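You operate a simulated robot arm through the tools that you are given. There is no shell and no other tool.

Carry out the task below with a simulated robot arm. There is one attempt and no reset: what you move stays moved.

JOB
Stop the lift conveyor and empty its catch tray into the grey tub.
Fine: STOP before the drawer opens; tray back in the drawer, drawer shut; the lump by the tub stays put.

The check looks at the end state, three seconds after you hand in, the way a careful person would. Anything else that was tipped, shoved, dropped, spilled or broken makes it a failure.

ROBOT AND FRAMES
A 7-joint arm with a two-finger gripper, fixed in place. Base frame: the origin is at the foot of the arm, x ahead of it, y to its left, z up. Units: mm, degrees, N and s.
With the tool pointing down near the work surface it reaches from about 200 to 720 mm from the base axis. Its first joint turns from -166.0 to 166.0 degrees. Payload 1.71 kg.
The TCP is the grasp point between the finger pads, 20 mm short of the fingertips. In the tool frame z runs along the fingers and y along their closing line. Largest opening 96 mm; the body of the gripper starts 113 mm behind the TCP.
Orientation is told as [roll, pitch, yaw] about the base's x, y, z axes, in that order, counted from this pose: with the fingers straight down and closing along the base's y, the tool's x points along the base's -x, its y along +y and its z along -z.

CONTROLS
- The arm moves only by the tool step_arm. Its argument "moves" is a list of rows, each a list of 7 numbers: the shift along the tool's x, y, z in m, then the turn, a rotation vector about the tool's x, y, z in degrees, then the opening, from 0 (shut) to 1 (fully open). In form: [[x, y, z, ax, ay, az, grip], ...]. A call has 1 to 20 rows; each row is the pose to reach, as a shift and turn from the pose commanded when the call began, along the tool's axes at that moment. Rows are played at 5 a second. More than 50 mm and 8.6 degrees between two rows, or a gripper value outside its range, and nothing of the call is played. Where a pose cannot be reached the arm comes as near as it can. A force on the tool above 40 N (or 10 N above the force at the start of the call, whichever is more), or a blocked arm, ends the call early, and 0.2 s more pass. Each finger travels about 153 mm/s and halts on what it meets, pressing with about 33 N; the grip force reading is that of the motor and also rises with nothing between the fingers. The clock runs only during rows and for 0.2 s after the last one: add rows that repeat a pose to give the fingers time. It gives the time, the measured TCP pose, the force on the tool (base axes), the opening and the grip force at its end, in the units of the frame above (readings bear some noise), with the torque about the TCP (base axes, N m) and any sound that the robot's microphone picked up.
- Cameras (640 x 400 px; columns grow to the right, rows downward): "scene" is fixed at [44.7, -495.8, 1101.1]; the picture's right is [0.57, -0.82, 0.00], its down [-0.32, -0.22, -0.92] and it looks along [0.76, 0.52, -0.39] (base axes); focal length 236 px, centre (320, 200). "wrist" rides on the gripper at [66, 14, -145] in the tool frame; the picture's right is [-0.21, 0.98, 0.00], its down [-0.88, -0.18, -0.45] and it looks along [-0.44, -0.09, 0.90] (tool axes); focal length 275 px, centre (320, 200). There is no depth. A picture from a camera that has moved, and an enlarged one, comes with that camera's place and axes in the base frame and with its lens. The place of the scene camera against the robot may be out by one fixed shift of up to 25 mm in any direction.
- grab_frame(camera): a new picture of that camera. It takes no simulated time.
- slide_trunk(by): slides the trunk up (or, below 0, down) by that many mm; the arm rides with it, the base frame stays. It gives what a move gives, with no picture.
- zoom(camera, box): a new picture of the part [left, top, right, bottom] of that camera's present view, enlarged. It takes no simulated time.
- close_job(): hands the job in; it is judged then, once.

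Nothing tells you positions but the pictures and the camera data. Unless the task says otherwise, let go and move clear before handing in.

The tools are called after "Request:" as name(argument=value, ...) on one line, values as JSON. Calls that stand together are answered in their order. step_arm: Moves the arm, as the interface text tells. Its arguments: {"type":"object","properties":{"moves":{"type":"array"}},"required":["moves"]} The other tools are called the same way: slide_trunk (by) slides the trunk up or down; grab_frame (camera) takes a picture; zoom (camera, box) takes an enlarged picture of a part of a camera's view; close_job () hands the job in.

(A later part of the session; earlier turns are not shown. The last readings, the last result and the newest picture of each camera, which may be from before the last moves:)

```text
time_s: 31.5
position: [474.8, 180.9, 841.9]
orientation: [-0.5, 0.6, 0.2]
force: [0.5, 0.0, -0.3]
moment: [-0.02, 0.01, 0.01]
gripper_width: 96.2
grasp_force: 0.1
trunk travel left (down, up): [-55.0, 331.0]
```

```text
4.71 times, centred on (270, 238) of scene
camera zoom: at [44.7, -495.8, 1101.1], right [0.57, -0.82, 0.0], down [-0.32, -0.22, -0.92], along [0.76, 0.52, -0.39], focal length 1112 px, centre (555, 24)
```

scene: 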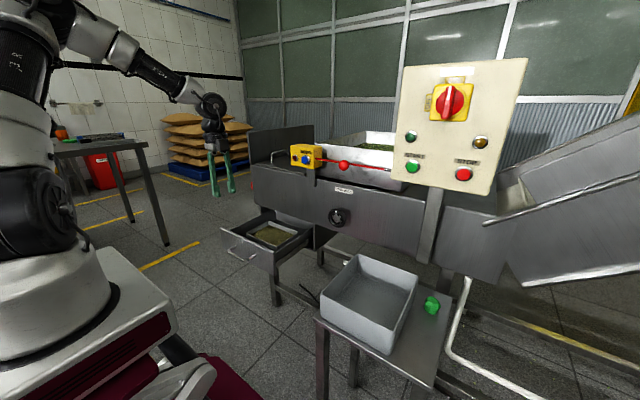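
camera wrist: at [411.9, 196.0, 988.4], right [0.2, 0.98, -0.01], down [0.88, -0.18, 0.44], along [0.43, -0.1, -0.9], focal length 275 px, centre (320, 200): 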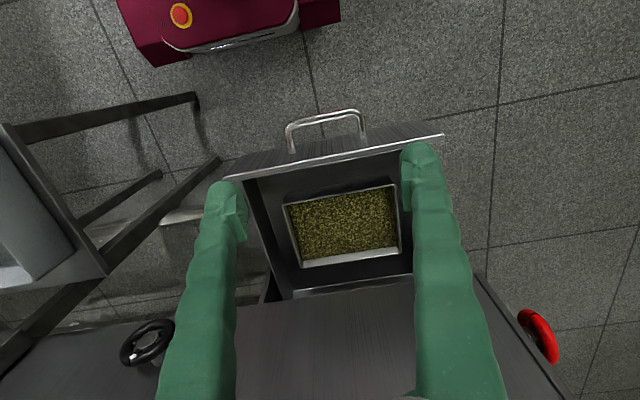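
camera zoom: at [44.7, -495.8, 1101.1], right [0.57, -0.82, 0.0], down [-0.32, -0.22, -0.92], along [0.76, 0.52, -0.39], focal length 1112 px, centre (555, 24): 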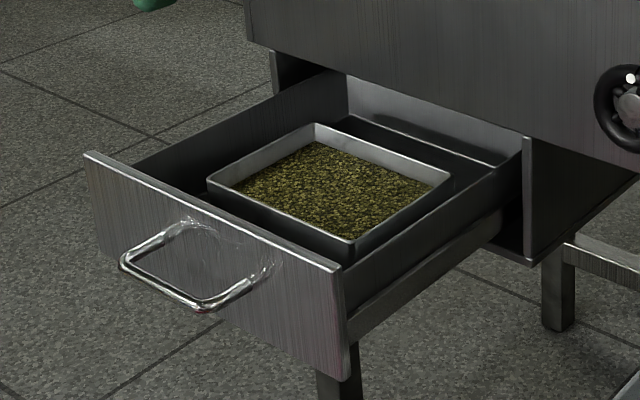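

The tray rim sits at about x 606–743, y 86–276, z≈577. Its back edge is nearly under the machine front, which I put at x≈750, so I'd rather have the drawer out a bit further. There's a roughly 60 mm gap between the drawer front and the tray, so I'll lower closed fingers into it, above tray height, and draw the drawer front back.

Request:
step_arm(moves=[[-0.035, 0, 0, 0, 0, 0, 0.7], [-0.07, 0, 0, 0, 0, 0, 0.4], [-0.1, 0, 0.02, 0, 0, 0, 0], [-0.103, 0, 0.06, 0, 0, 0, 0], [-0.103, 0, 0.1, 0, 0, 0, 0], [-0.103, 0, 0.14, 0, 0, 0, 0], [-0.103, 0, 0.165, 0, 0, 0, 0], [-0.103, 0, 0.165, 0, 0, 0, 0]])

Request:
grab_frame(camera="wrist")

Request:
grab_frame(camera="scene")

```text
time_s: 33.3
position: [576.6, 178.9, 677.0]
orientation: [-0.6, 0.6, 0.1]
force: [0.1, -0.9, 0.5]
moment: [0.01, 0.01, 0.0]
gripper_width: 0.1
grasp_force: 29.6
trunk travel left (down, up): [-55.0, 331.0]
```

```text
taken
camera wrist: at [513.4, 194.3, 821.6], right [0.21, 0.98, -0.01], down [0.88, -0.18, 0.44], along [0.43, -0.1, -0.9], focal length 275 px, centre (320, 200)
```

wrist: 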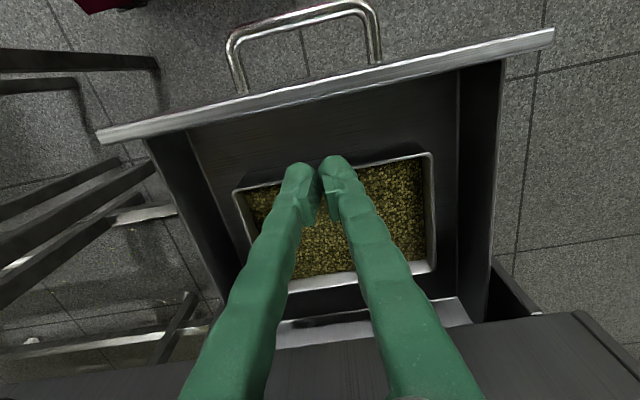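

```text
taken
```

scene: 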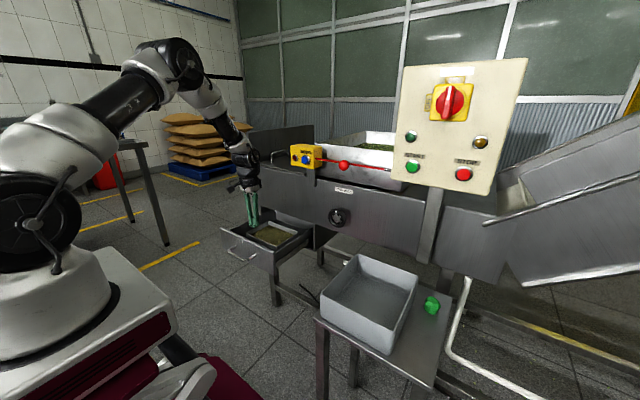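

The view confirms the tray rim's near right corner at [606, 86, 575] and the drawer front's inner face at x≈532. That leaves about 70 mm of free space in front of the tray, enough for a finger, so I don't need to pull the drawer further. I'll grip the tray's front wall at its middle and turn the tool to yaw +90 above it first.

Request:
step_arm(moves=[[-0.003, 0, -0.005, 0, 0, -8.2, 0], [-0.006, 0, -0.01, 0, 0, -16.4, 0], [-0.009, 0, -0.015, 0, 0, -24.6, 0], [-0.012, 0.001, -0.02, 0, 0, -32.8, 0], [-0.015, 0.001, -0.025, 0, 0, -41, 0], [-0.018, 0.001, -0.03, 0, 0, -49.2, 0], [-0.021, 0.001, -0.03, 0, 0, -57.4, 0.1], [-0.024, 0.002, -0.03, 0, 0, -65.6, 0.2], [-0.027, 0.002, -0.03, 0, 0, -73.8, 0.25], [-0.029, 0.002, -0.03, 0, 0, -82, 0.3], [-0.029, 0.002, -0.03, 0, 0, -90, 0.3], [-0.029, 0.002, -0.03, 0, 0, -90, 0.3]])

Request:
grab_frame(camera="wrist")

Request:
zoom(camera="scene", box=[200, 120, 360, 280])

```text
time_s: 35.9
position: [606.3, 180.8, 706.6]
orientation: [0.6, 0.7, 90.1]
force: [-0.1, 0.0, -0.6]
moment: [-0.02, -0.03, 0.0]
gripper_width: 28.8
grasp_force: 0.2
trunk travel left (down, up): [-55.0, 331.0]
```

```text
taken
camera wrist: at [594.6, 117.3, 852.4], right [-0.98, 0.2, 0.01], down [0.19, 0.88, 0.43], along [0.08, 0.42, -0.9], focal length 275 px, centre (320, 200)
```

wrist: 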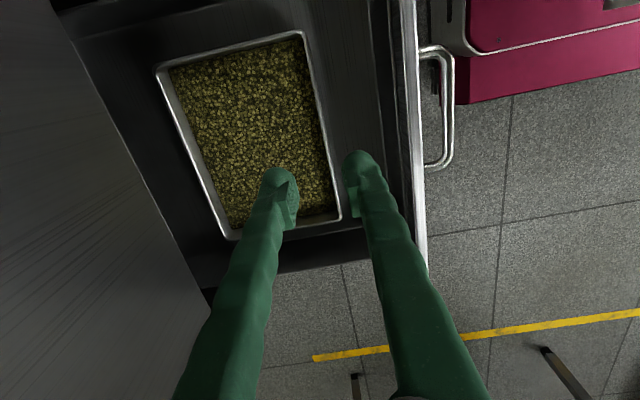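

```text
2.50 times, centred on (280, 200) of scene
camera zoom: at [44.7, -495.8, 1101.1], right [0.57, -0.82, 0.0], down [-0.32, -0.22, -0.92], along [0.76, 0.52, -0.39], focal length 591 px, centre (420, 200)
```

zoom: 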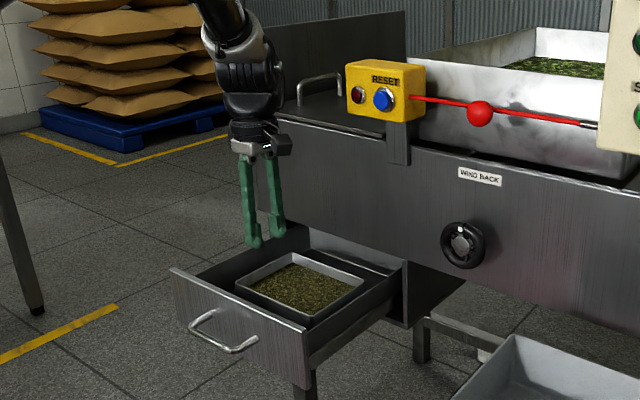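

Request:
zoom(camera="wrist", box=[140, 10, 440, 250])

```text
1.67 times, centred on (290, 130) of wrist
camera zoom: at [594.6, 117.3, 852.4], right [-0.98, 0.2, 0.01], down [0.19, 0.88, 0.43], along [0.08, 0.42, -0.9], focal length 459 px, centre (370, 317)
```

zoom: 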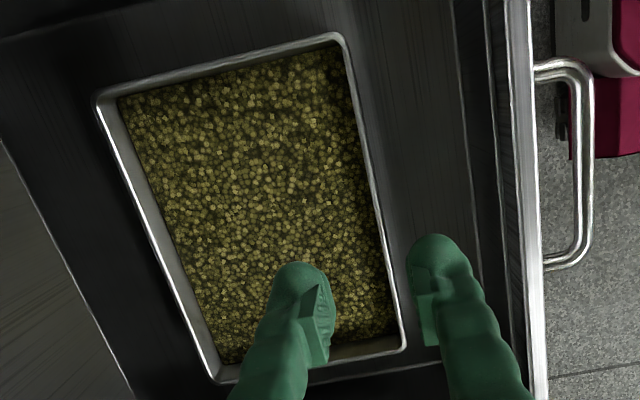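

The front wall's middle is at about x=601.7, 4–5 mm nearer than the tool axis. I'll correct for that and descend until the TCP is at rim height, straddling the wall.

Request:
step_arm(moves=[[0, 0.0048, 0.02, 0, 0, 0, 0.3], [0, 0.0048, 0.06, 0, 0, 0, 0.3], [0, 0.0048, 0.09, 0, 0, 0, 0.3], [0, 0.0048, 0.11, 0, 0, 0, 0.3], [0, 0.0048, 0.12, 0, 0, 0, 0.3], [0, 0.0048, 0.128, 0, 0, 0, 0.3], [0, 0.0048, 0.128, 0, 0, 0, 0.3]])

Request:
grab_frame(camera="wrist")

Request:
zoom(camera="scene", box=[210, 150, 330, 280])

```text
time_s: 37.5
position: [602.1, 180.2, 581.7]
orientation: [0.0, 0.5, 90.0]
force: [0.2, -4.1, 38.2]
moment: [-0.06, -0.87, -0.03]
gripper_width: 29.3
grasp_force: 0.4
trunk travel left (down, up): [-55.0, 331.0]
```

```text
taken
camera wrist: at [589.0, 115.9, 728.6], right [-0.98, 0.21, 0.0], down [0.19, 0.88, 0.44], along [0.09, 0.43, -0.9], focal length 275 px, centre (320, 200)
```

wrist: 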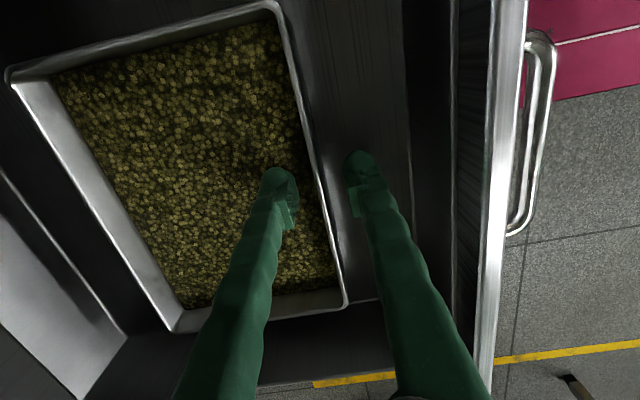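

```text
3.08 times, centred on (270, 215) of scene
camera zoom: at [44.7, -495.8, 1101.1], right [0.57, -0.82, 0.0], down [-0.32, -0.22, -0.92], along [0.76, 0.52, -0.39], focal length 727 px, centre (474, 154)
```

zoom: 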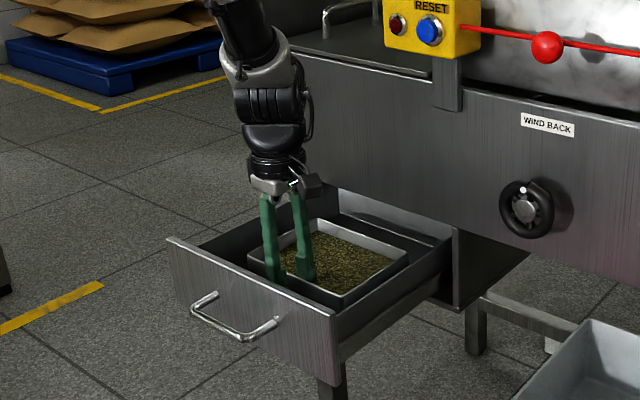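

The inner fingertip has met the waste: 38 N upwards with the tip near z=562, so the fill sits about 14 mm below the rim. I'll ease up a few millimetres, close on the wall, and see what grip that gives.

Request:
step_arm(moves=[[0, 0, -0.004, 0, 0, 0, 0.3], [0, 0, -0.004, 0, 0, 0, 0.3]])

Request:
zoom(camera="wrist", box=[200, 100, 440, 320])

```text
time_s: 38.1
position: [600.6, 179.9, 583.2]
orientation: [0.6, 0.6, 90.0]
force: [0.9, -0.9, 22.9]
moment: [0.02, -0.49, -0.15]
gripper_width: 29.8
grasp_force: 0.7
trunk travel left (down, up): [-55.0, 331.0]
```

```text
1.82 times, centred on (320, 210) of wrist
camera zoom: at [587.8, 116.1, 729.1], right [-0.98, 0.21, 0.01], down [0.19, 0.88, 0.43], along [0.08, 0.43, -0.9], focal length 500 px, centre (320, 182)
```

zoom: 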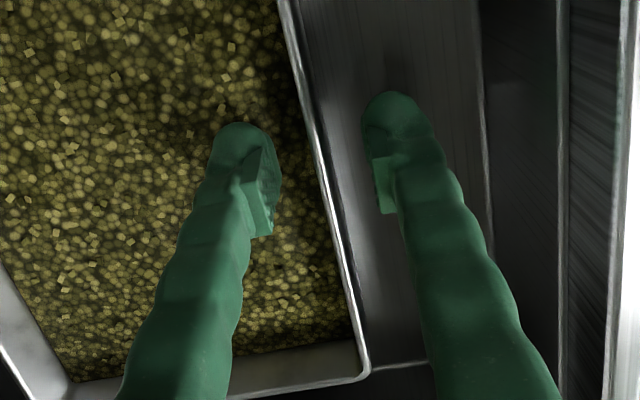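

The fill seems slightly domed, lower at the walls (roughly 20+ mm below the rim there). The wall is centred on the tool axis, so I'll raise slightly, narrow the opening so the inner finger runs down close to the wall, and try again in fine steps.

Request:
step_arm(moves=[[0, 0, -0.008, 0, 0, 0, 0.3], [0, 0, -0.012, 0, 0, 0, 0.14], [0, 0, -0.012, 0, 0, 0, 0.14], [0, 0, -0.006, 0, 0, 0, 0.14], [0, 0, -0.002, 0, 0, 0, 0.14], [0, 0, 0.001, 0, 0, 0, 0.14], [0, 0, 0.001, 0, 0, 0, 0.14]])

Request:
zoom(camera="wrist", box=[200, 100, 440, 320])

```text
time_s: 39.7
position: [600.7, 178.9, 583.2]
orientation: [0.5, 0.7, 90.0]
force: [-0.9, 0.1, 12.7]
moment: [0.0, -0.14, -0.03]
gripper_width: 12.2
grasp_force: 0.1
trunk travel left (down, up): [-55.0, 331.0]
```

```text
1.82 times, centred on (320, 210) of wrist
camera zoom: at [588.7, 115.9, 729.1], right [-0.98, 0.21, 0.01], down [0.19, 0.88, 0.43], along [0.08, 0.43, -0.9], focal length 500 px, centre (320, 182)
```

zoom: 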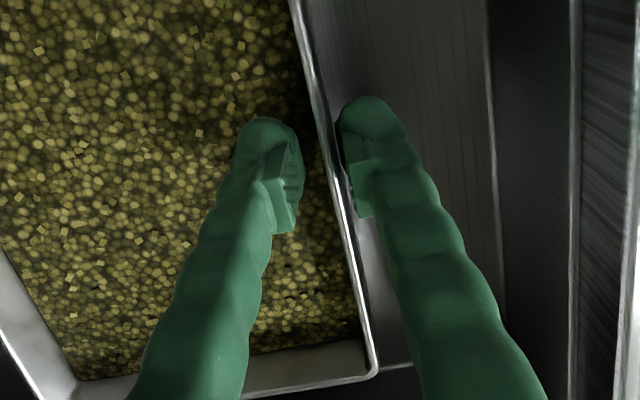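

Contact again at about the same depth, giving roughly 12–13 mm of wall overlap. I'll press down a touch more, then close on the wall.

Request:
step_arm(moves=[[0, 0, 0.0015, 0, 0, 0, 0.14], [0, 0, 0.0025, 0, 0, 0, 0.1], [0, 0, 0.0025, 0, 0, 0, 0.05], [0, 0, 0.0025, 0, 0, 0, 0], [0, 0, 0.0025, 0, 0, 0, 0], [0, 0, 0.0025, 0, 0, 0, 0]])

Request:
zoom(camera="wrist", box=[200, 100, 440, 320])

Request:
zoom(camera="scene", box=[210, 190, 330, 280])

```text
time_s: 40.5
position: [592.2, 181.9, 590.4]
orientation: [-0.6, 0.5, 90.0]
force: [0.1, 0.3, -2.2]
moment: [0.16, 0.01, 0.02]
gripper_width: 5.9
grasp_force: 32.1
trunk travel left (down, up): [-55.0, 331.0]
stopped in row 4: the force on the tool passed its limit at 41 N (the readings are from after the stop); the commanded pose is now the measured one
```

```text
1.82 times, centred on (320, 210) of wrist
camera zoom: at [578.7, 117.1, 736.6], right [-0.98, 0.21, -0.01], down [0.18, 0.88, 0.44], along [0.1, 0.43, -0.9], focal length 500 px, centre (320, 182)
```

zoom: 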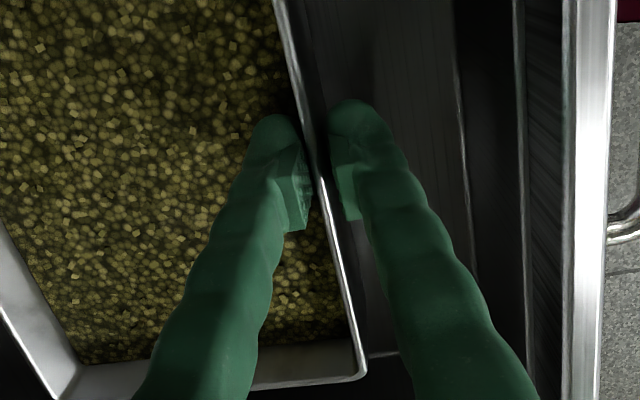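

```text
4.44 times, centred on (270, 235) of scene
camera zoom: at [44.7, -495.8, 1101.1], right [0.57, -0.82, 0.0], down [-0.32, -0.22, -0.92], along [0.76, 0.52, -0.39], focal length 1050 px, centre (542, 44)
```

zoom: 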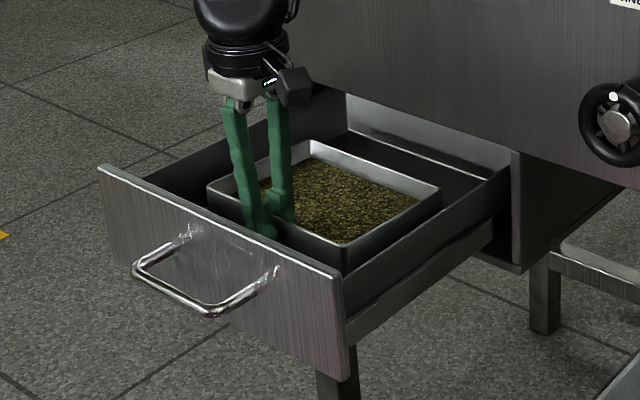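

The force limit tripped while closing and the tool settled about 7 mm higher and 8 mm nearer, with the fingers now closed to 5.9 mm on the wall. I'll look more closely at what is gripped.

Request:
zoom(camera="wrist", box=[270, 130, 370, 230])

Request:
zoom(camera="scene", box=[250, 205, 310, 255])

Request:
grab_frame(camera="wrist")

```text
4.00 times, centred on (320, 180) of wrist
camera zoom: at [578.7, 117.1, 736.6], right [-0.98, 0.21, -0.01], down [0.18, 0.88, 0.44], along [0.1, 0.43, -0.9], focal length 1101 px, centre (320, 280)
```

zoom: 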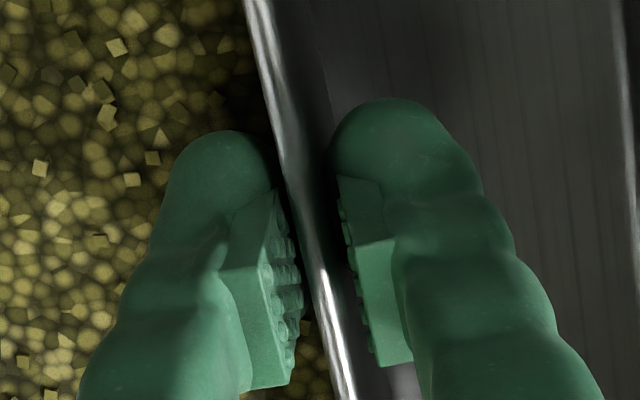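

```text
8.00 times, centred on (280, 230) of scene
camera zoom: at [44.7, -495.8, 1101.1], right [0.57, -0.82, 0.0], down [-0.32, -0.22, -0.92], along [0.76, 0.52, -0.39], focal length 1890 px, centre (640, -40)
```

zoom: 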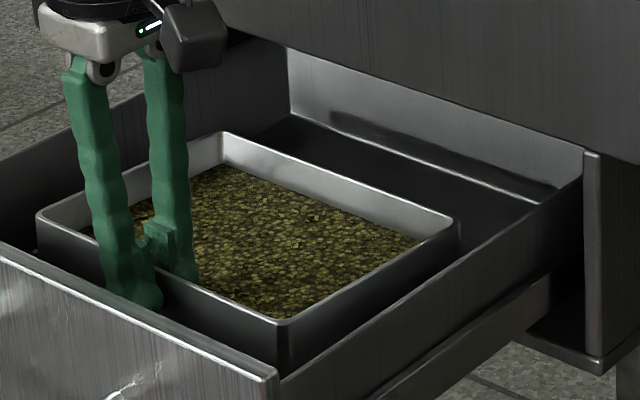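

```text
taken
camera wrist: at [578.7, 117.1, 736.6], right [-0.98, 0.21, -0.01], down [0.18, 0.88, 0.44], along [0.1, 0.43, -0.9], focal length 275 px, centre (320, 200)
```

wrist: 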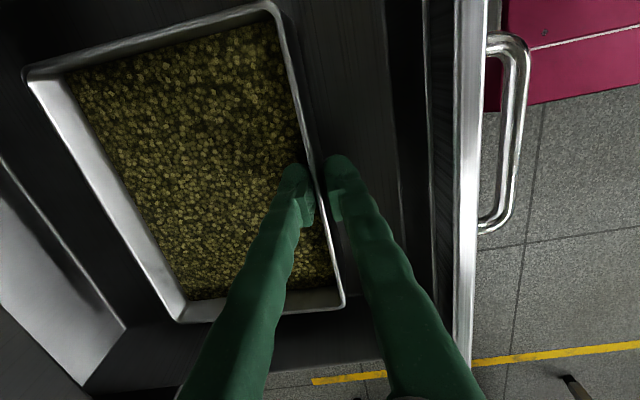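

The fingers straddle the wall with about 12–15 mm of overlap, and the tray slid only ~7 mm toward me inside the drawer. I'll do a small test lift of 6 mm and read the load.

Request:
step_arm(moves=[[0, 0, -0.002, 0, 0, 0, 0], [0, 0, -0.004, 0, 0, 0, 0], [0, 0, -0.006, 0, 0, 0, 0], [0, 0, -0.006, 0, 0, 0, 0], [0, 0, -0.006, 0, 0, 0, 0]])

Request:
zoom(camera="scene", box=[250, 205, 310, 255])

Request:
grab_frame(camera="wrist")

```text
time_s: 41.7
position: [594.0, 181.3, 595.7]
orientation: [-0.5, 0.5, 89.9]
force: [0.0, 0.2, -1.8]
moment: [0.09, 0.07, -0.01]
gripper_width: 6.1
grasp_force: 32.3
trunk travel left (down, up): [-55.0, 331.0]
```

```text
8.00 times, centred on (280, 230) of scene
camera zoom: at [44.7, -495.8, 1101.1], right [0.57, -0.82, 0.0], down [-0.32, -0.22, -0.92], along [0.76, 0.52, -0.39], focal length 1890 px, centre (640, -40)
```

zoom: 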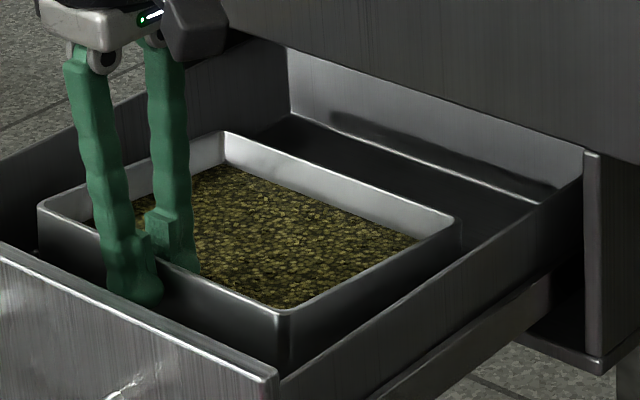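

```text
taken
camera wrist: at [579.7, 116.7, 741.9], right [-0.98, 0.21, -0.01], down [0.18, 0.88, 0.44], along [0.1, 0.43, -0.9], focal length 275 px, centre (320, 200)
```

wrist: 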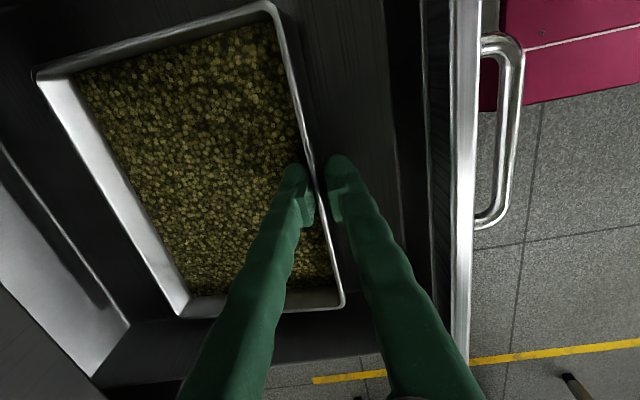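

Only about 2 N of load with the front edge up, so the tray is light. I'll lift further while easing it 20 mm away from the machine front, then check the tilt.

Request:
step_arm(moves=[[0, 0.004, -0.004, 0, 0, 0, 0], [0, 0.009, -0.008, 0, 0, 0, 0], [0, 0.014, -0.012, 0, 0, 0, 0], [0, 0.018, -0.016, 0, 0, 0, 0], [0, 0.02, -0.02, 0, 0, 0, 0], [0, 0.02, -0.02, 0, 0, 0, 0]])

Request:
zoom(camera="scene", box=[250, 205, 310, 255])

Request:
grab_frame(camera="wrist")

```text
time_s: 43.1
position: [572.4, 181.1, 616.0]
orientation: [-0.6, 0.4, 89.9]
force: [0.7, -0.2, -3.4]
moment: [0.0, 0.19, -0.05]
gripper_width: 5.9
grasp_force: 32.4
trunk travel left (down, up): [-55.0, 331.0]
```

```text
8.00 times, centred on (280, 230) of scene
camera zoom: at [44.7, -495.8, 1101.1], right [0.57, -0.82, 0.0], down [-0.32, -0.22, -0.92], along [0.76, 0.52, -0.39], focal length 1890 px, centre (640, -40)
```

zoom: 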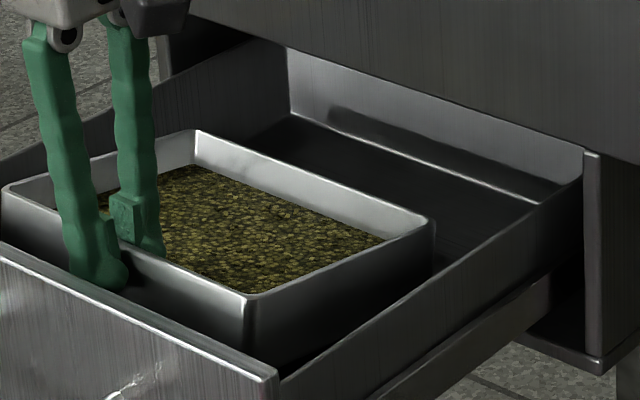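

```text
taken
camera wrist: at [558.9, 116.8, 761.6], right [-0.98, 0.21, -0.01], down [0.18, 0.88, 0.44], along [0.1, 0.43, -0.9], focal length 275 px, centre (320, 200)
```

wrist: 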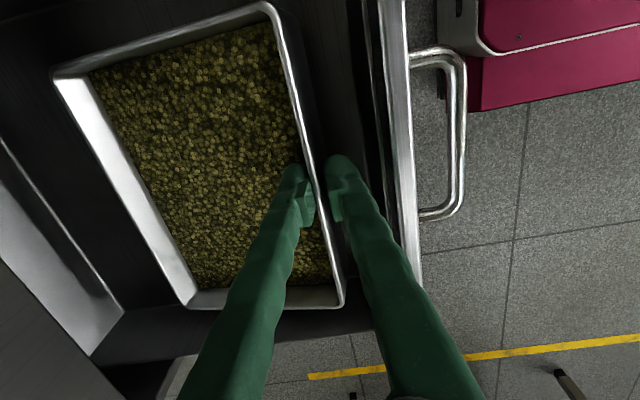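

The tray is airborne: about 3.4 N total with a slight droop of about 5°. I'll level it with a small pitch correction while lifting it clear of the drawer.

Request:
step_arm(moves=[[0, 0, -0.006, 1, 0, 0, 0], [0, 0, -0.013, 2, 0, 0, 0], [0, 0, -0.022, 3, 0, 0, 0], [0, 0, -0.032, 4, 0, 0, 0], [0, 0, -0.042, 5, 0, 0, 0], [0, 0, -0.052, 5, 0, 0, 0], [0, 0, -0.062, 5, 0, 0, 0], [0, 0, -0.072, 5, 0, 0, 0], [0, 0, -0.08, 5, 0, 0, 0], [0, 0, -0.08, 5, 0, 0, 0]])

Request:
zoom(camera="scene", box=[210, 160, 330, 260])

Request:
grab_frame(camera="wrist")

```text
time_s: 45.3
position: [573.0, 182.4, 696.6]
orientation: [-5.5, 0.5, 89.9]
force: [-0.4, 0.4, -3.3]
moment: [0.03, 0.23, 0.09]
gripper_width: 5.7
grasp_force: 32.0
trunk travel left (down, up): [-55.0, 331.0]
```

```text
4.00 times, centred on (270, 210) of scene
camera zoom: at [44.7, -495.8, 1101.1], right [0.57, -0.82, 0.0], down [-0.32, -0.22, -0.92], along [0.76, 0.52, -0.39], focal length 945 px, centre (520, 160)
```

zoom: 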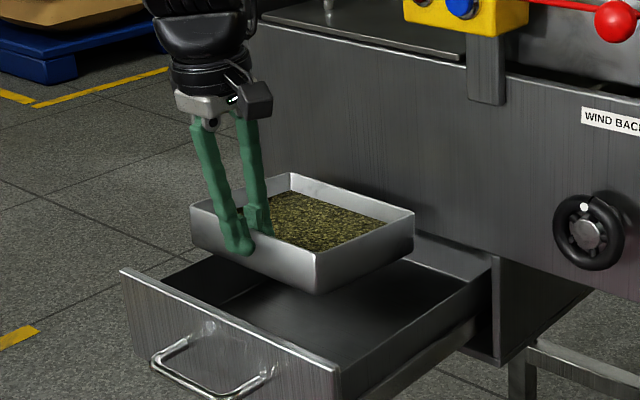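

```text
taken
camera wrist: at [545.8, 117.4, 840.2], right [-0.97, 0.21, -0.1], down [0.14, 0.88, 0.45], along [0.18, 0.43, -0.89], focal length 275 px, centre (320, 200)
```

wrist: 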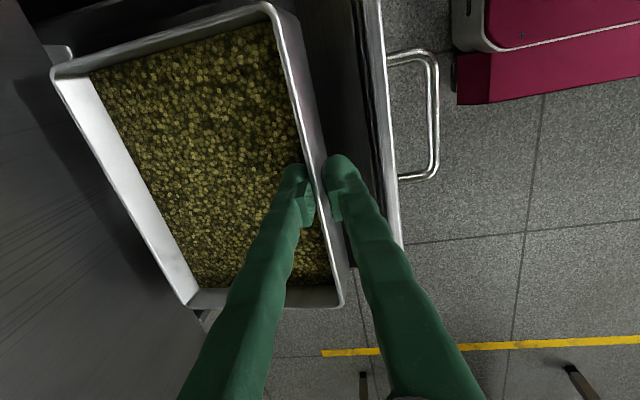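

The tray is clear of the drawer and nearly level, with a steady grip: tray-to-gripper geometry unchanged and about 3.3 N. I'll raise it a little more, level it, and draw it back away from the machine.

Request:
step_arm(moves=[[0, -0.001, -0.015, 1, 0, 0, 0], [0, -0.003, -0.03, 2, 0, 0, 0], [0, -0.004, -0.045, 3, 0, 0, 0], [0, -0.006, -0.06, 4, 0, 0, 0], [0, 0.01, -0.062, 4, 0, 0, 0], [0, 0.03, -0.064, 4, 0, 0, 0], [0, 0.05, -0.066, 4, 0, 0, 0], [0, 0.07, -0.068, 4, 0, 0, 0], [0, 0.09, -0.07, 4, 0, 0, 0], [0, 0.11, -0.071, 4, 0, 0, 0], [0, 0.11, -0.071, 4, 0, 0, 0]])

Request:
grab_frame(camera="scene")

Request:
grab_frame(camera="wrist")

```text
time_s: 47.7
position: [456.1, 182.0, 756.4]
orientation: [-9.5, 0.5, 89.9]
force: [0.1, 0.6, -3.5]
moment: [0.0, 0.21, -0.01]
gripper_width: 6.0
grasp_force: 32.6
trunk travel left (down, up): [-55.0, 331.0]
```

```text
taken
```

scene: 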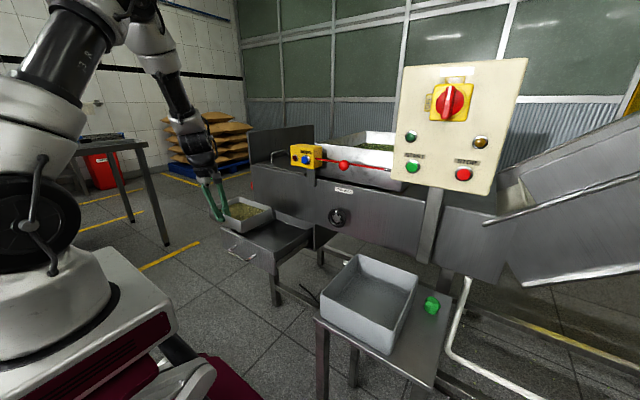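

```text
taken
camera wrist: at [419.1, 117.9, 897.5], right [-0.96, 0.21, -0.16], down [0.11, 0.88, 0.46], along [0.24, 0.43, -0.87], focal length 275 px, centre (320, 200)
```

wrist: 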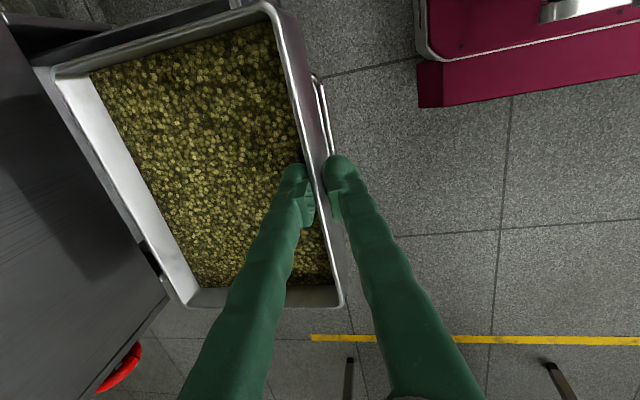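

The load is steady. Next I'll raise the tray and swing it toward the tub side, turning it about the vertical axis so it stays level.

Request:
step_arm(moves=[[0.008, -0.0006, -0.006, 0, 0.6, 3.4, 0], [0.02, -0.0012, -0.012, 0, 1.7, 10.2, 0], [0.035, -0.0018, -0.018, 0, 2.85, 17, 0], [0.05, -0.0024, -0.024, 0, 4, 23.8, 0], [0.065, -0.003, -0.03, 0, 5.1, 30.6, 0], [0.08, -0.0036, -0.036, 0, 6.25, 37.4, 0], [0.095, -0.0042, -0.042, 0, 7.4, 44.2, 0], [0.11, -0.0048, -0.048, 0, 8.5, 51, 0], [0.125, -0.0054, -0.054, 0, 9.7, 57.8, 0], [0.14, -0.006, -0.06, 0, 10.8, 64.6, 0], [0.155, -0.0066, -0.066, 0, 11.95, 71.4, 0], [0.17, -0.0072, -0.072, 0, 13.1, 78.2, 0], [0.185, -0.0078, -0.078, 0, 14.2, 85, 0], [0.2, -0.0084, -0.084, 0, 15.4, 91.8, 0], [0.215, -0.009, -0.09, 0, 16.5, 98.6, 0], [0.226, -0.0096, -0.0937, 0, 17.6, 105, 0], [0.232, -0.0096, -0.0937, 0, 18.2, 108.5, 0], [0.232, -0.0096, -0.0937, 0, 18.2, 108.5, 0]])

Request:
grab_frame(camera="scene")

Request:
grab_frame(camera="wrist")

```text
time_s: 51.5
position: [450.5, -50.2, 852.3]
orientation: [-10.0, -0.2, -20.2]
force: [0.1, 0.5, -3.5]
moment: [0.22, -0.06, 0.04]
gripper_width: 6.0
grasp_force: 32.4
trunk travel left (down, up): [-55.0, 331.0]
```

```text
taken
```

scene: 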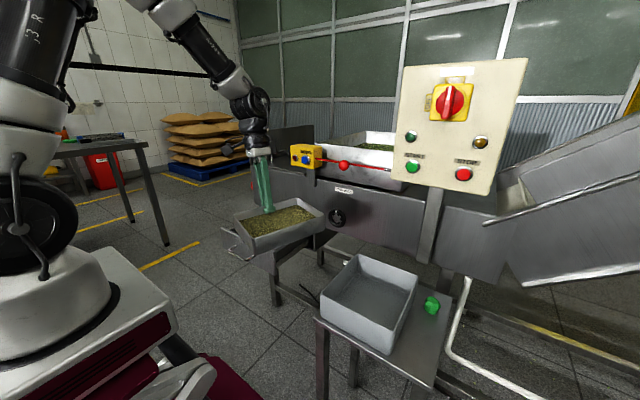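

```text
taken
camera wrist: at [402.4, 10.0, 992.9], right [0.53, 0.83, -0.17], down [0.79, -0.4, 0.47], along [0.33, -0.38, -0.86], focal length 275 px, centre (320, 200)
```

wrist: 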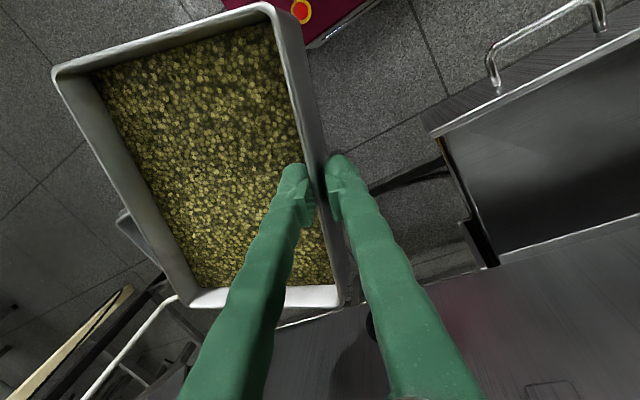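

The tray is stable and level. Before choosing how to tip, I need the tub's size and height measured properly, so I'll zoom in on it.

Request:
zoom(camera="scene", box=[305, 245, 465, 370])

Request:
zoom(camera="scene", box=[210, 170, 350, 270])

```text
3.20 times, centred on (385, 308) of scene
camera zoom: at [44.7, -495.8, 1101.1], right [0.57, -0.82, 0.0], down [-0.32, -0.22, -0.92], along [0.76, 0.52, -0.39], focal length 756 px, centre (112, -144)
```

zoom: 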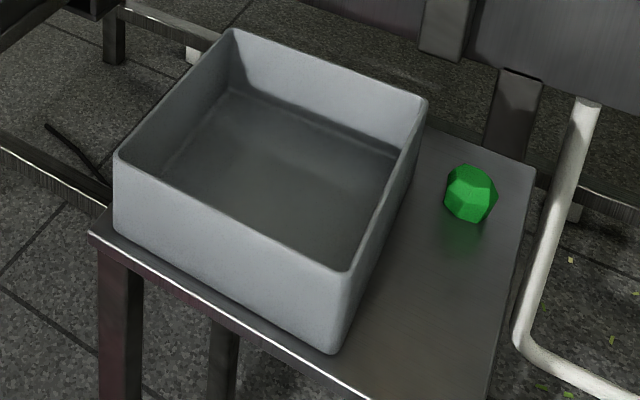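

```text
4.00 times, centred on (280, 220) of scene
camera zoom: at [44.7, -495.8, 1101.1], right [0.57, -0.82, 0.0], down [-0.32, -0.22, -0.92], along [0.76, 0.52, -0.39], focal length 945 px, centre (480, 120)
```

zoom: 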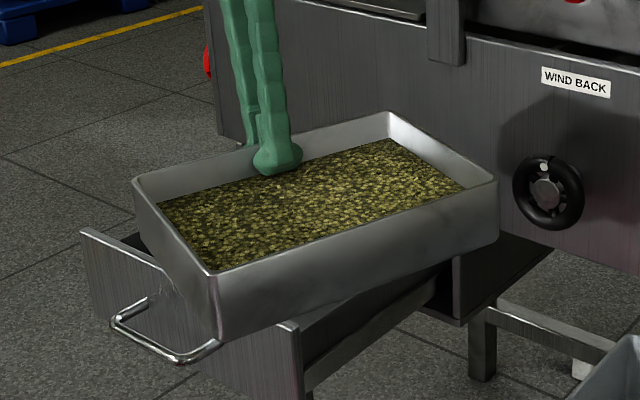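

The table top is at about z=636 and the tub rim at about z=710. The tub opening spans x 397–581, y −429…−266, about 184×163 mm. The tray is 190×135, so I'll pour over its far corner to keep the stream narrow and well inside the tub, tipping toward +y with the tool ending up pointing −y, away from the control panel. First I'll carry it level to the far side of the tub.

Request:
step_arm(moves=[[-0.004, -0.008, 0.0015, 0, 0.45, 2.6, 0], [-0.0125, -0.0257, 0.005, 0, 1.44, 8.1, 0], [-0.023, -0.0475, 0.0093, 0, 2.66, 15, 0], [-0.0343, -0.0707, 0.0138, 0, 3.95, 22.4, 0], [-0.0455, -0.0939, 0.0183, 0, 5.25, 29.7, 0], [-0.0567, -0.1171, 0.0229, 0, 6.55, 37, 0], [-0.068, -0.1402, 0.0274, 0, 7.84, 44.4, 0], [-0.0792, -0.1634, 0.0319, 0, 9.14, 51.7, 0], [-0.0904, -0.1866, 0.0365, 0, 10.4, 59, 0], [-0.1016, -0.2098, 0.041, 0, 11.7, 66.4, 0], [-0.1129, -0.2329, 0.0455, 0, 13, 73.7, 0], [-0.1241, -0.2561, 0.05, 0, 14.3, 81, 0], [-0.1353, -0.2793, 0.0546, 0, 15.6, 88.4, 0], [-0.1466, -0.3025, 0.0591, 0, 16.9, 95.7, 0], [-0.1578, -0.3257, 0.0636, 0, 18.2, 103, 0], [-0.169, -0.3488, 0.0682, 0, 19.5, 110.4, 0], [-0.177, -0.365, 0.0713, 0, 20.4, 115.5, 0], [-0.1811, -0.3736, 0.073, 0, 20.9, 118.2, 0], [-0.1811, -0.3736, 0.073, 0, 20.9, 118.2, 0]])

Request:
grab_frame(camera="scene")

Request:
grab_frame(camera="wrist")

```text
time_s: 55.5
position: [491.9, -469.3, 845.8]
orientation: [-9.9, 0.1, -140.2]
force: [-0.3, 0.1, -2.4]
moment: [-0.19, -0.17, -0.06]
gripper_width: 6.2
grasp_force: 32.1
trunk travel left (down, up): [-55.0, 331.0]
```

```text
taken
```

scene: 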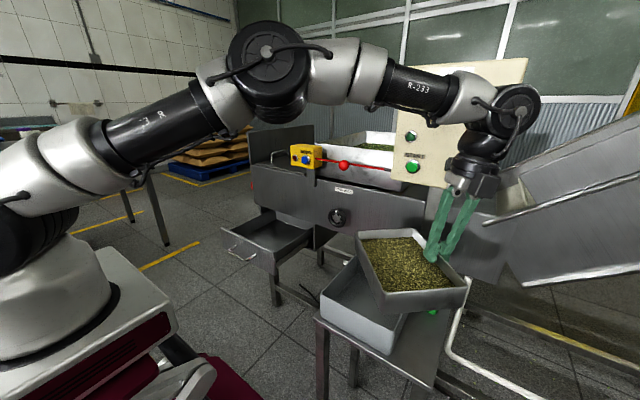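

```text
taken
camera wrist: at [566.5, -457.6, 987.1], right [0.46, -0.87, -0.17], down [-0.74, -0.48, 0.47], along [-0.49, -0.09, -0.87], focal length 275 px, centre (320, 200)
```

wrist: 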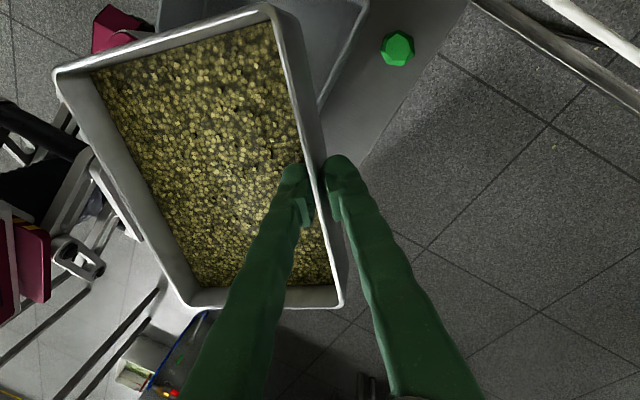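

The tray hangs level over the tub with its far corner near (478, −305), inside the tub's outline. I'll begin tipping slowly, about 20°, while keeping that corner low and over the tub centre, then check.

Request:
step_arm(moves=[[-0.0033, 0.01, 0.0072, -3.84, -3.15, 0.55, 0], [-0.0077, 0.0165, 0.0132, -7.68, -6.3, 1.1, 0], [-0.0116, 0.0207, 0.0104, -11.52, -9.45, 1.65, 0], [-0.0141, 0.023, 0.0059, -15.36, -12.6, 2.2, 0], [-0.0141, 0.023, 0.0059, -15.36, -12.6, 2.2, 0], [-0.0141, 0.023, 0.0059, -15.36, -12.6, 2.2, 0]])

Request:
grab_frame(camera="scene")

Request:
grab_frame(camera="wrist")

```text
time_s: 56.9
position: [493.3, -494.9, 835.8]
orientation: [5.8, -12.6, -141.8]
force: [1.1, -0.1, -3.8]
moment: [-0.12, -0.15, -0.01]
gripper_width: 6.0
grasp_force: 32.2
trunk travel left (down, up): [-55.0, 331.0]
```

```text
taken
```

scene: 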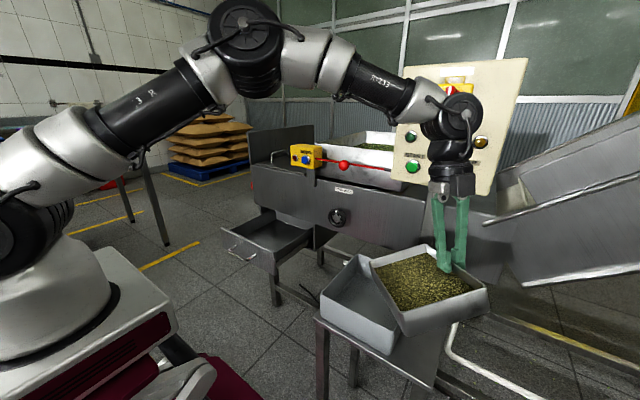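

```text
taken
camera wrist: at [568.6, -434.9, 964.0], right [0.46, -0.88, 0.14], down [-0.74, -0.29, 0.6], along [-0.49, -0.38, -0.78], focal length 275 px, centre (320, 200)
```

wrist: 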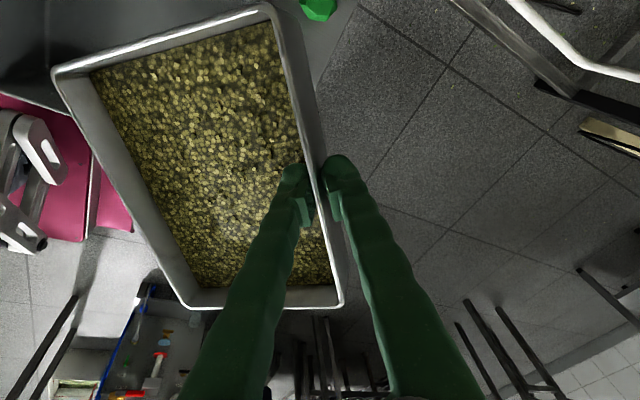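

At 20° the fill hasn't moved and the grip is steady. I'll continue to about 40°, keeping the low corner over the tub.

Request:
step_arm(moves=[[0.0037, -0.0066, -0.0115, -3.84, -3.15, 0.55, 0], [0.008, -0.0134, -0.021, -7.68, -6.3, 1.1, 0], [0.0129, -0.0212, -0.0311, -11.52, -9.45, 1.65, 0], [0.0185, -0.0294, -0.0393, -15.36, -12.6, 2.2, 0], [0.0185, -0.0294, -0.0393, -15.36, -12.6, 2.2, 0], [0.0185, -0.0294, -0.0393, -15.36, -12.6, 2.2, 0]])

Request:
grab_frame(camera="scene")

Request:
grab_frame(camera="wrist")

```text
time_s: 58.3
position: [493.6, -451.2, 867.7]
orientation: [22.8, -24.2, -147.3]
force: [-0.8, 0.6, -3.3]
moment: [-0.07, -0.17, -0.02]
gripper_width: 6.3
grasp_force: 32.5
trunk travel left (down, up): [-55.0, 331.0]
```

```text
taken
```

scene: 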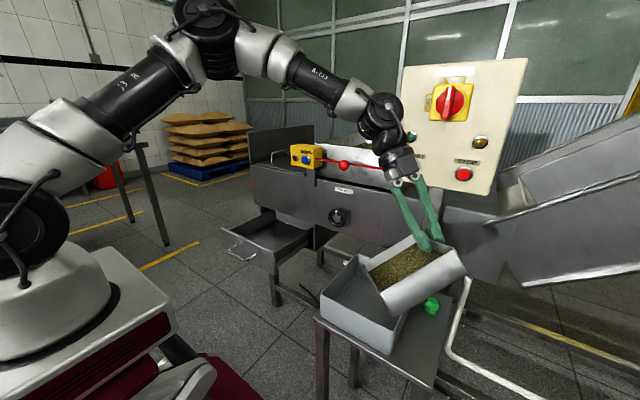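

```text
taken
camera wrist: at [568.3, -352.6, 967.4], right [0.46, -0.78, 0.43], down [-0.74, -0.07, 0.67], along [-0.49, -0.63, -0.61], focal length 275 px, centre (320, 200)
```

wrist: 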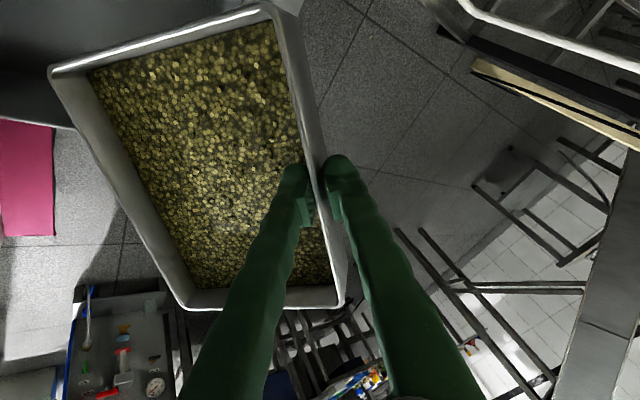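

At 40° the fill still looks unmoved and the load is unchanged. I'll look closely before going further.

Request:
zoom(camera="wrist", box=[30, 0, 350, 320])

Request:
zoom(camera="scene", box=[310, 210, 480, 370])

```text
1.25 times, centred on (190, 160) of wrist
camera zoom: at [568.3, -352.6, 967.4], right [0.46, -0.78, 0.43], down [-0.74, -0.07, 0.67], along [-0.49, -0.63, -0.61], focal length 344 px, centre (482, 250)
```

zoom: 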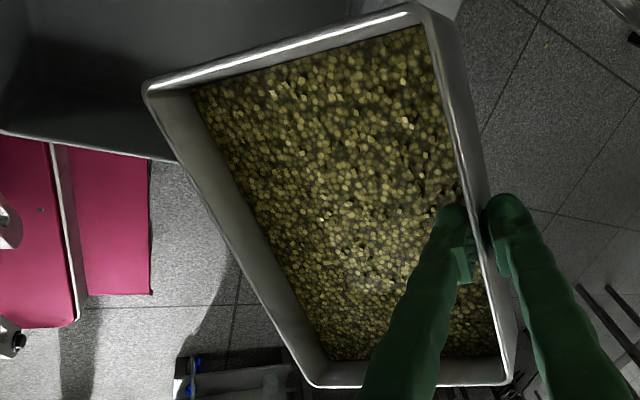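

```text
2.50 times, centred on (395, 290) of scene
camera zoom: at [44.7, -495.8, 1101.1], right [0.57, -0.82, 0.0], down [-0.32, -0.22, -0.92], along [0.76, 0.52, -0.39], focal length 591 px, centre (132, -25)
```

zoom: 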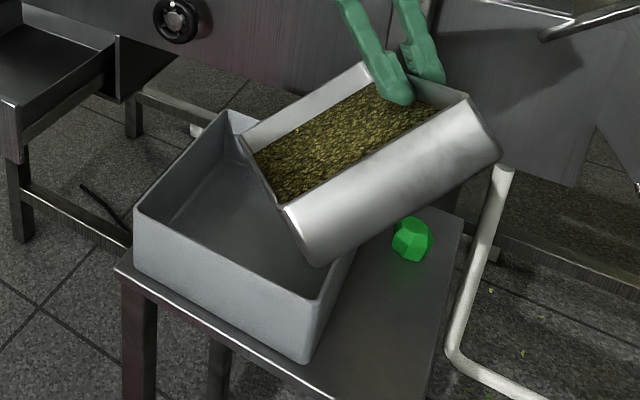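

The waste holds together even at 40°, so it will likely let go later and more suddenly. At that angle the tray's other corner overhangs the tub, so I'd rather pour over the 135 mm short side, which fits inside the tub's width with margin. I'll level the tray again, re-orient it (long side along x), and then tip with the tool pitching forward.

Request:
step_arm(moves=[[-0.0007, -0.002, -0.0034, 4.4, 3.6, -0.63, 0], [-0.0014, -0.004, -0.0068, 8.8, 7.2, -1.26, 0], [-0.0021, -0.006, -0.0102, 13.2, 10.8, -1.9, 0], [-0.0028, -0.008, -0.0136, 17.6, 14.4, -2.5, 0], [-0.0035, -0.01, -0.017, 22, 18, -3.1, 0], [-0.0042, -0.012, -0.0204, 26.4, 21.6, -3.8, 0], [-0.0049, -0.0141, -0.0238, 30.7, 25.2, -4.4, 0], [-0.0049, -0.0141, -0.0238, 30.7, 25.2, -4.4, 0]])

Request:
grab_frame(camera="scene")

```text
time_s: 60.1
position: [482.8, -432.9, 884.4]
orientation: [-9.9, 0.2, -139.9]
force: [0.1, -0.1, -3.9]
moment: [-0.15, -0.17, -0.07]
gripper_width: 6.0
grasp_force: 32.1
trunk travel left (down, up): [-55.0, 331.0]
```

```text
taken
```

scene: 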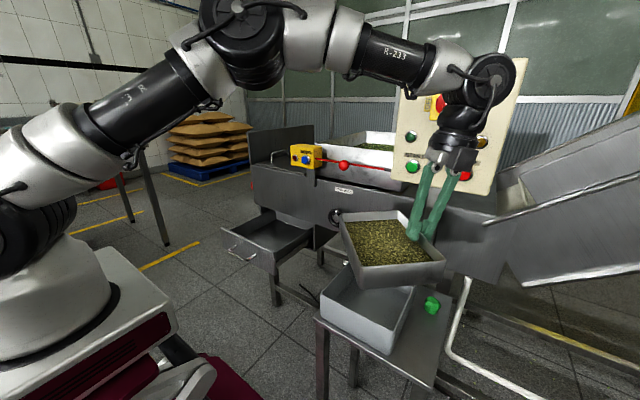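

Level again with nothing spilled. Next I'll turn the tray about the vertical so it hangs toward −y from the grip with its long side along x.

Request:
step_arm(moves=[[0.0022, -0.002, 0.0004, 0, -0.48, -2.76, 0], [0.0065, -0.0061, 0.0013, 0, -1.45, -8.27, 0], [0.0125, -0.0118, 0.0025, 0, -2.77, -15.86, 0], [0.0185, -0.0174, 0.0037, 0, -4.1, -23.4, 0], [0.0246, -0.0231, 0.0049, 0, -5.45, -31.2, 0], [0.0307, -0.0288, 0.0061, 0, -6.8, -38.9, 0], [0.0368, -0.0345, 0.0074, 0, -8.15, -46.6, 0], [0.0429, -0.0403, 0.0086, 0, -9.5, -54.3, 0], [0.0491, -0.046, 0.0098, 0, -10.85, -62.1, 0], [0.0552, -0.0517, 0.011, 0, -12.2, -69.8, 0], [0.0613, -0.0574, 0.0123, 0, -13.5, -77.5, 0], [0.0674, -0.0632, 0.0135, 0, -14.9, -85.2, 0], [0.0735, -0.0689, 0.0147, 0, -16.2, -92.9, 0], [0.0796, -0.0746, 0.0159, 0, -17.6, -100.7, 0], [0.0857, -0.0803, 0.0171, 0, -18.9, -108.4, 0], [0.0918, -0.0861, 0.0184, 0, -20.3, -116.1, 0], [0.0976, -0.0915, 0.0195, 0, -21.6, -123.4, 0], [0.103, -0.0966, 0.0206, 0, -22.8, -130.3, 0], [0.1068, -0.1002, 0.0214, 0, -23.6, -135.1, 0], [0.109, -0.1022, 0.0218, 0, -24.1, -137.9, 0]])

Request:
grab_frame(camera="scene")

Request:
grab_frame(camera="wrist")

```text
time_s: 64.3
position: [499.9, -282.2, 880.3]
orientation: [-9.9, -0.1, 0.0]
force: [0.1, 0.7, -2.6]
moment: [0.27, 0.0, -0.01]
gripper_width: 6.2
grasp_force: 32.0
trunk travel left (down, up): [-55.0, 331.0]
```

```text
taken
```

scene: 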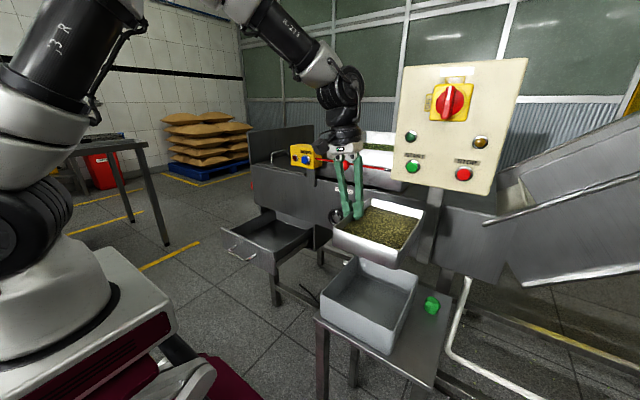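

```text
taken
camera wrist: at [434.8, -243.3, 1021.5], right [0.21, 0.96, -0.17], down [0.88, -0.11, 0.47], along [0.44, -0.24, -0.87], focal length 275 px, centre (320, 200)
```

wrist: 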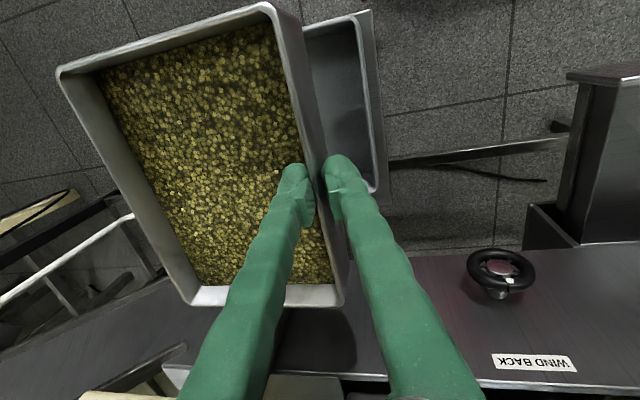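

The tray now lies along the tub: its width (y −282…−417) is inside the tub's, and the pouring edge faces the robot. I'll tip to about 40° with the low edge held over the tub and everything clear of the panel post.

Request:
step_arm(moves=[[-0.006, 0.0011, 0.015, 0, -4.93, 0.86, 0], [-0.012, 0.0022, 0.0301, 0, -9.85, 1.72, 0], [-0.016, 0.0035, 0.0375, 0, -14.8, 2.58, 0], [-0.02, 0.0048, 0.0448, 0, -19.7, 3.44, 0], [-0.0235, 0.0052, 0.0473, 0, -24.6, 4.3, 0], [-0.027, 0.0056, 0.0498, 0, -29.6, 5.16, 0], [-0.029, 0.0053, 0.0478, 0, -34.5, 6.02, 0], [-0.031, 0.005, 0.0458, 0, -39.4, 6.88, 0], [-0.031, 0.005, 0.0458, 0, -39.4, 6.88, 0]])

Request:
grab_frame(camera="scene")

Request:
grab_frame(camera="wrist")

```text
time_s: 66.3
position: [530.6, -285.0, 833.8]
orientation: [-9.9, -40.1, -0.1]
force: [-0.5, -0.7, -3.3]
moment: [0.27, 0.01, 0.01]
gripper_width: 6.2
grasp_force: 32.1
trunk travel left (down, up): [-55.0, 331.0]
```

```text
taken
```

scene: 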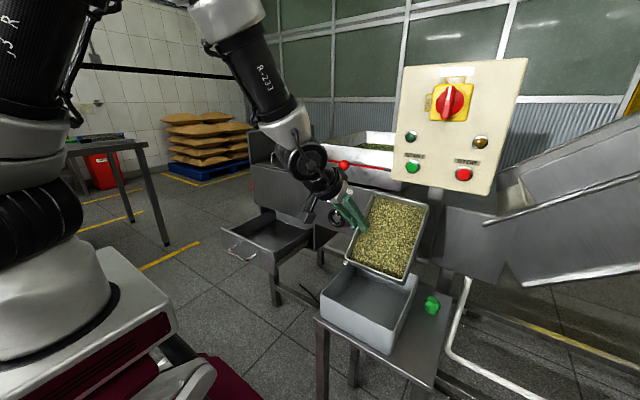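

```text
taken
camera wrist: at [390.9, -245.7, 900.0], right [0.27, 0.96, 0.0], down [0.37, -0.1, 0.92], along [0.89, -0.25, -0.38], focal length 275 px, centre (320, 200)
```

wrist: 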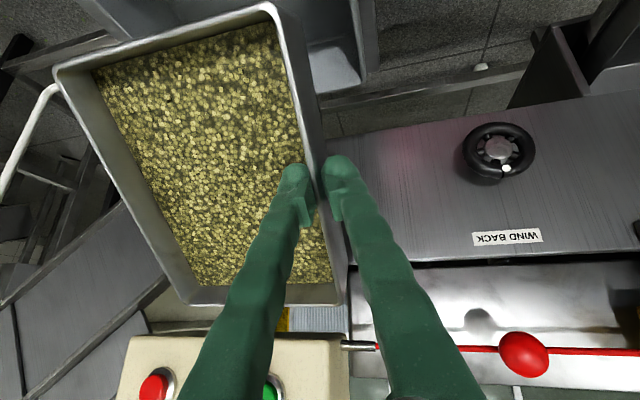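

Request:
zoom(camera="scene", box=[310, 180, 470, 360])

```text
2.22 times, centred on (390, 270) of scene
camera zoom: at [44.7, -495.8, 1101.1], right [0.57, -0.82, 0.0], down [-0.32, -0.22, -0.92], along [0.76, 0.52, -0.39], focal length 525 px, centre (164, 44)
```

zoom: 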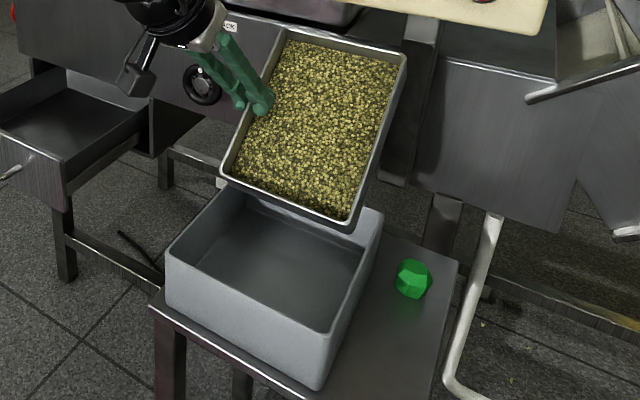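

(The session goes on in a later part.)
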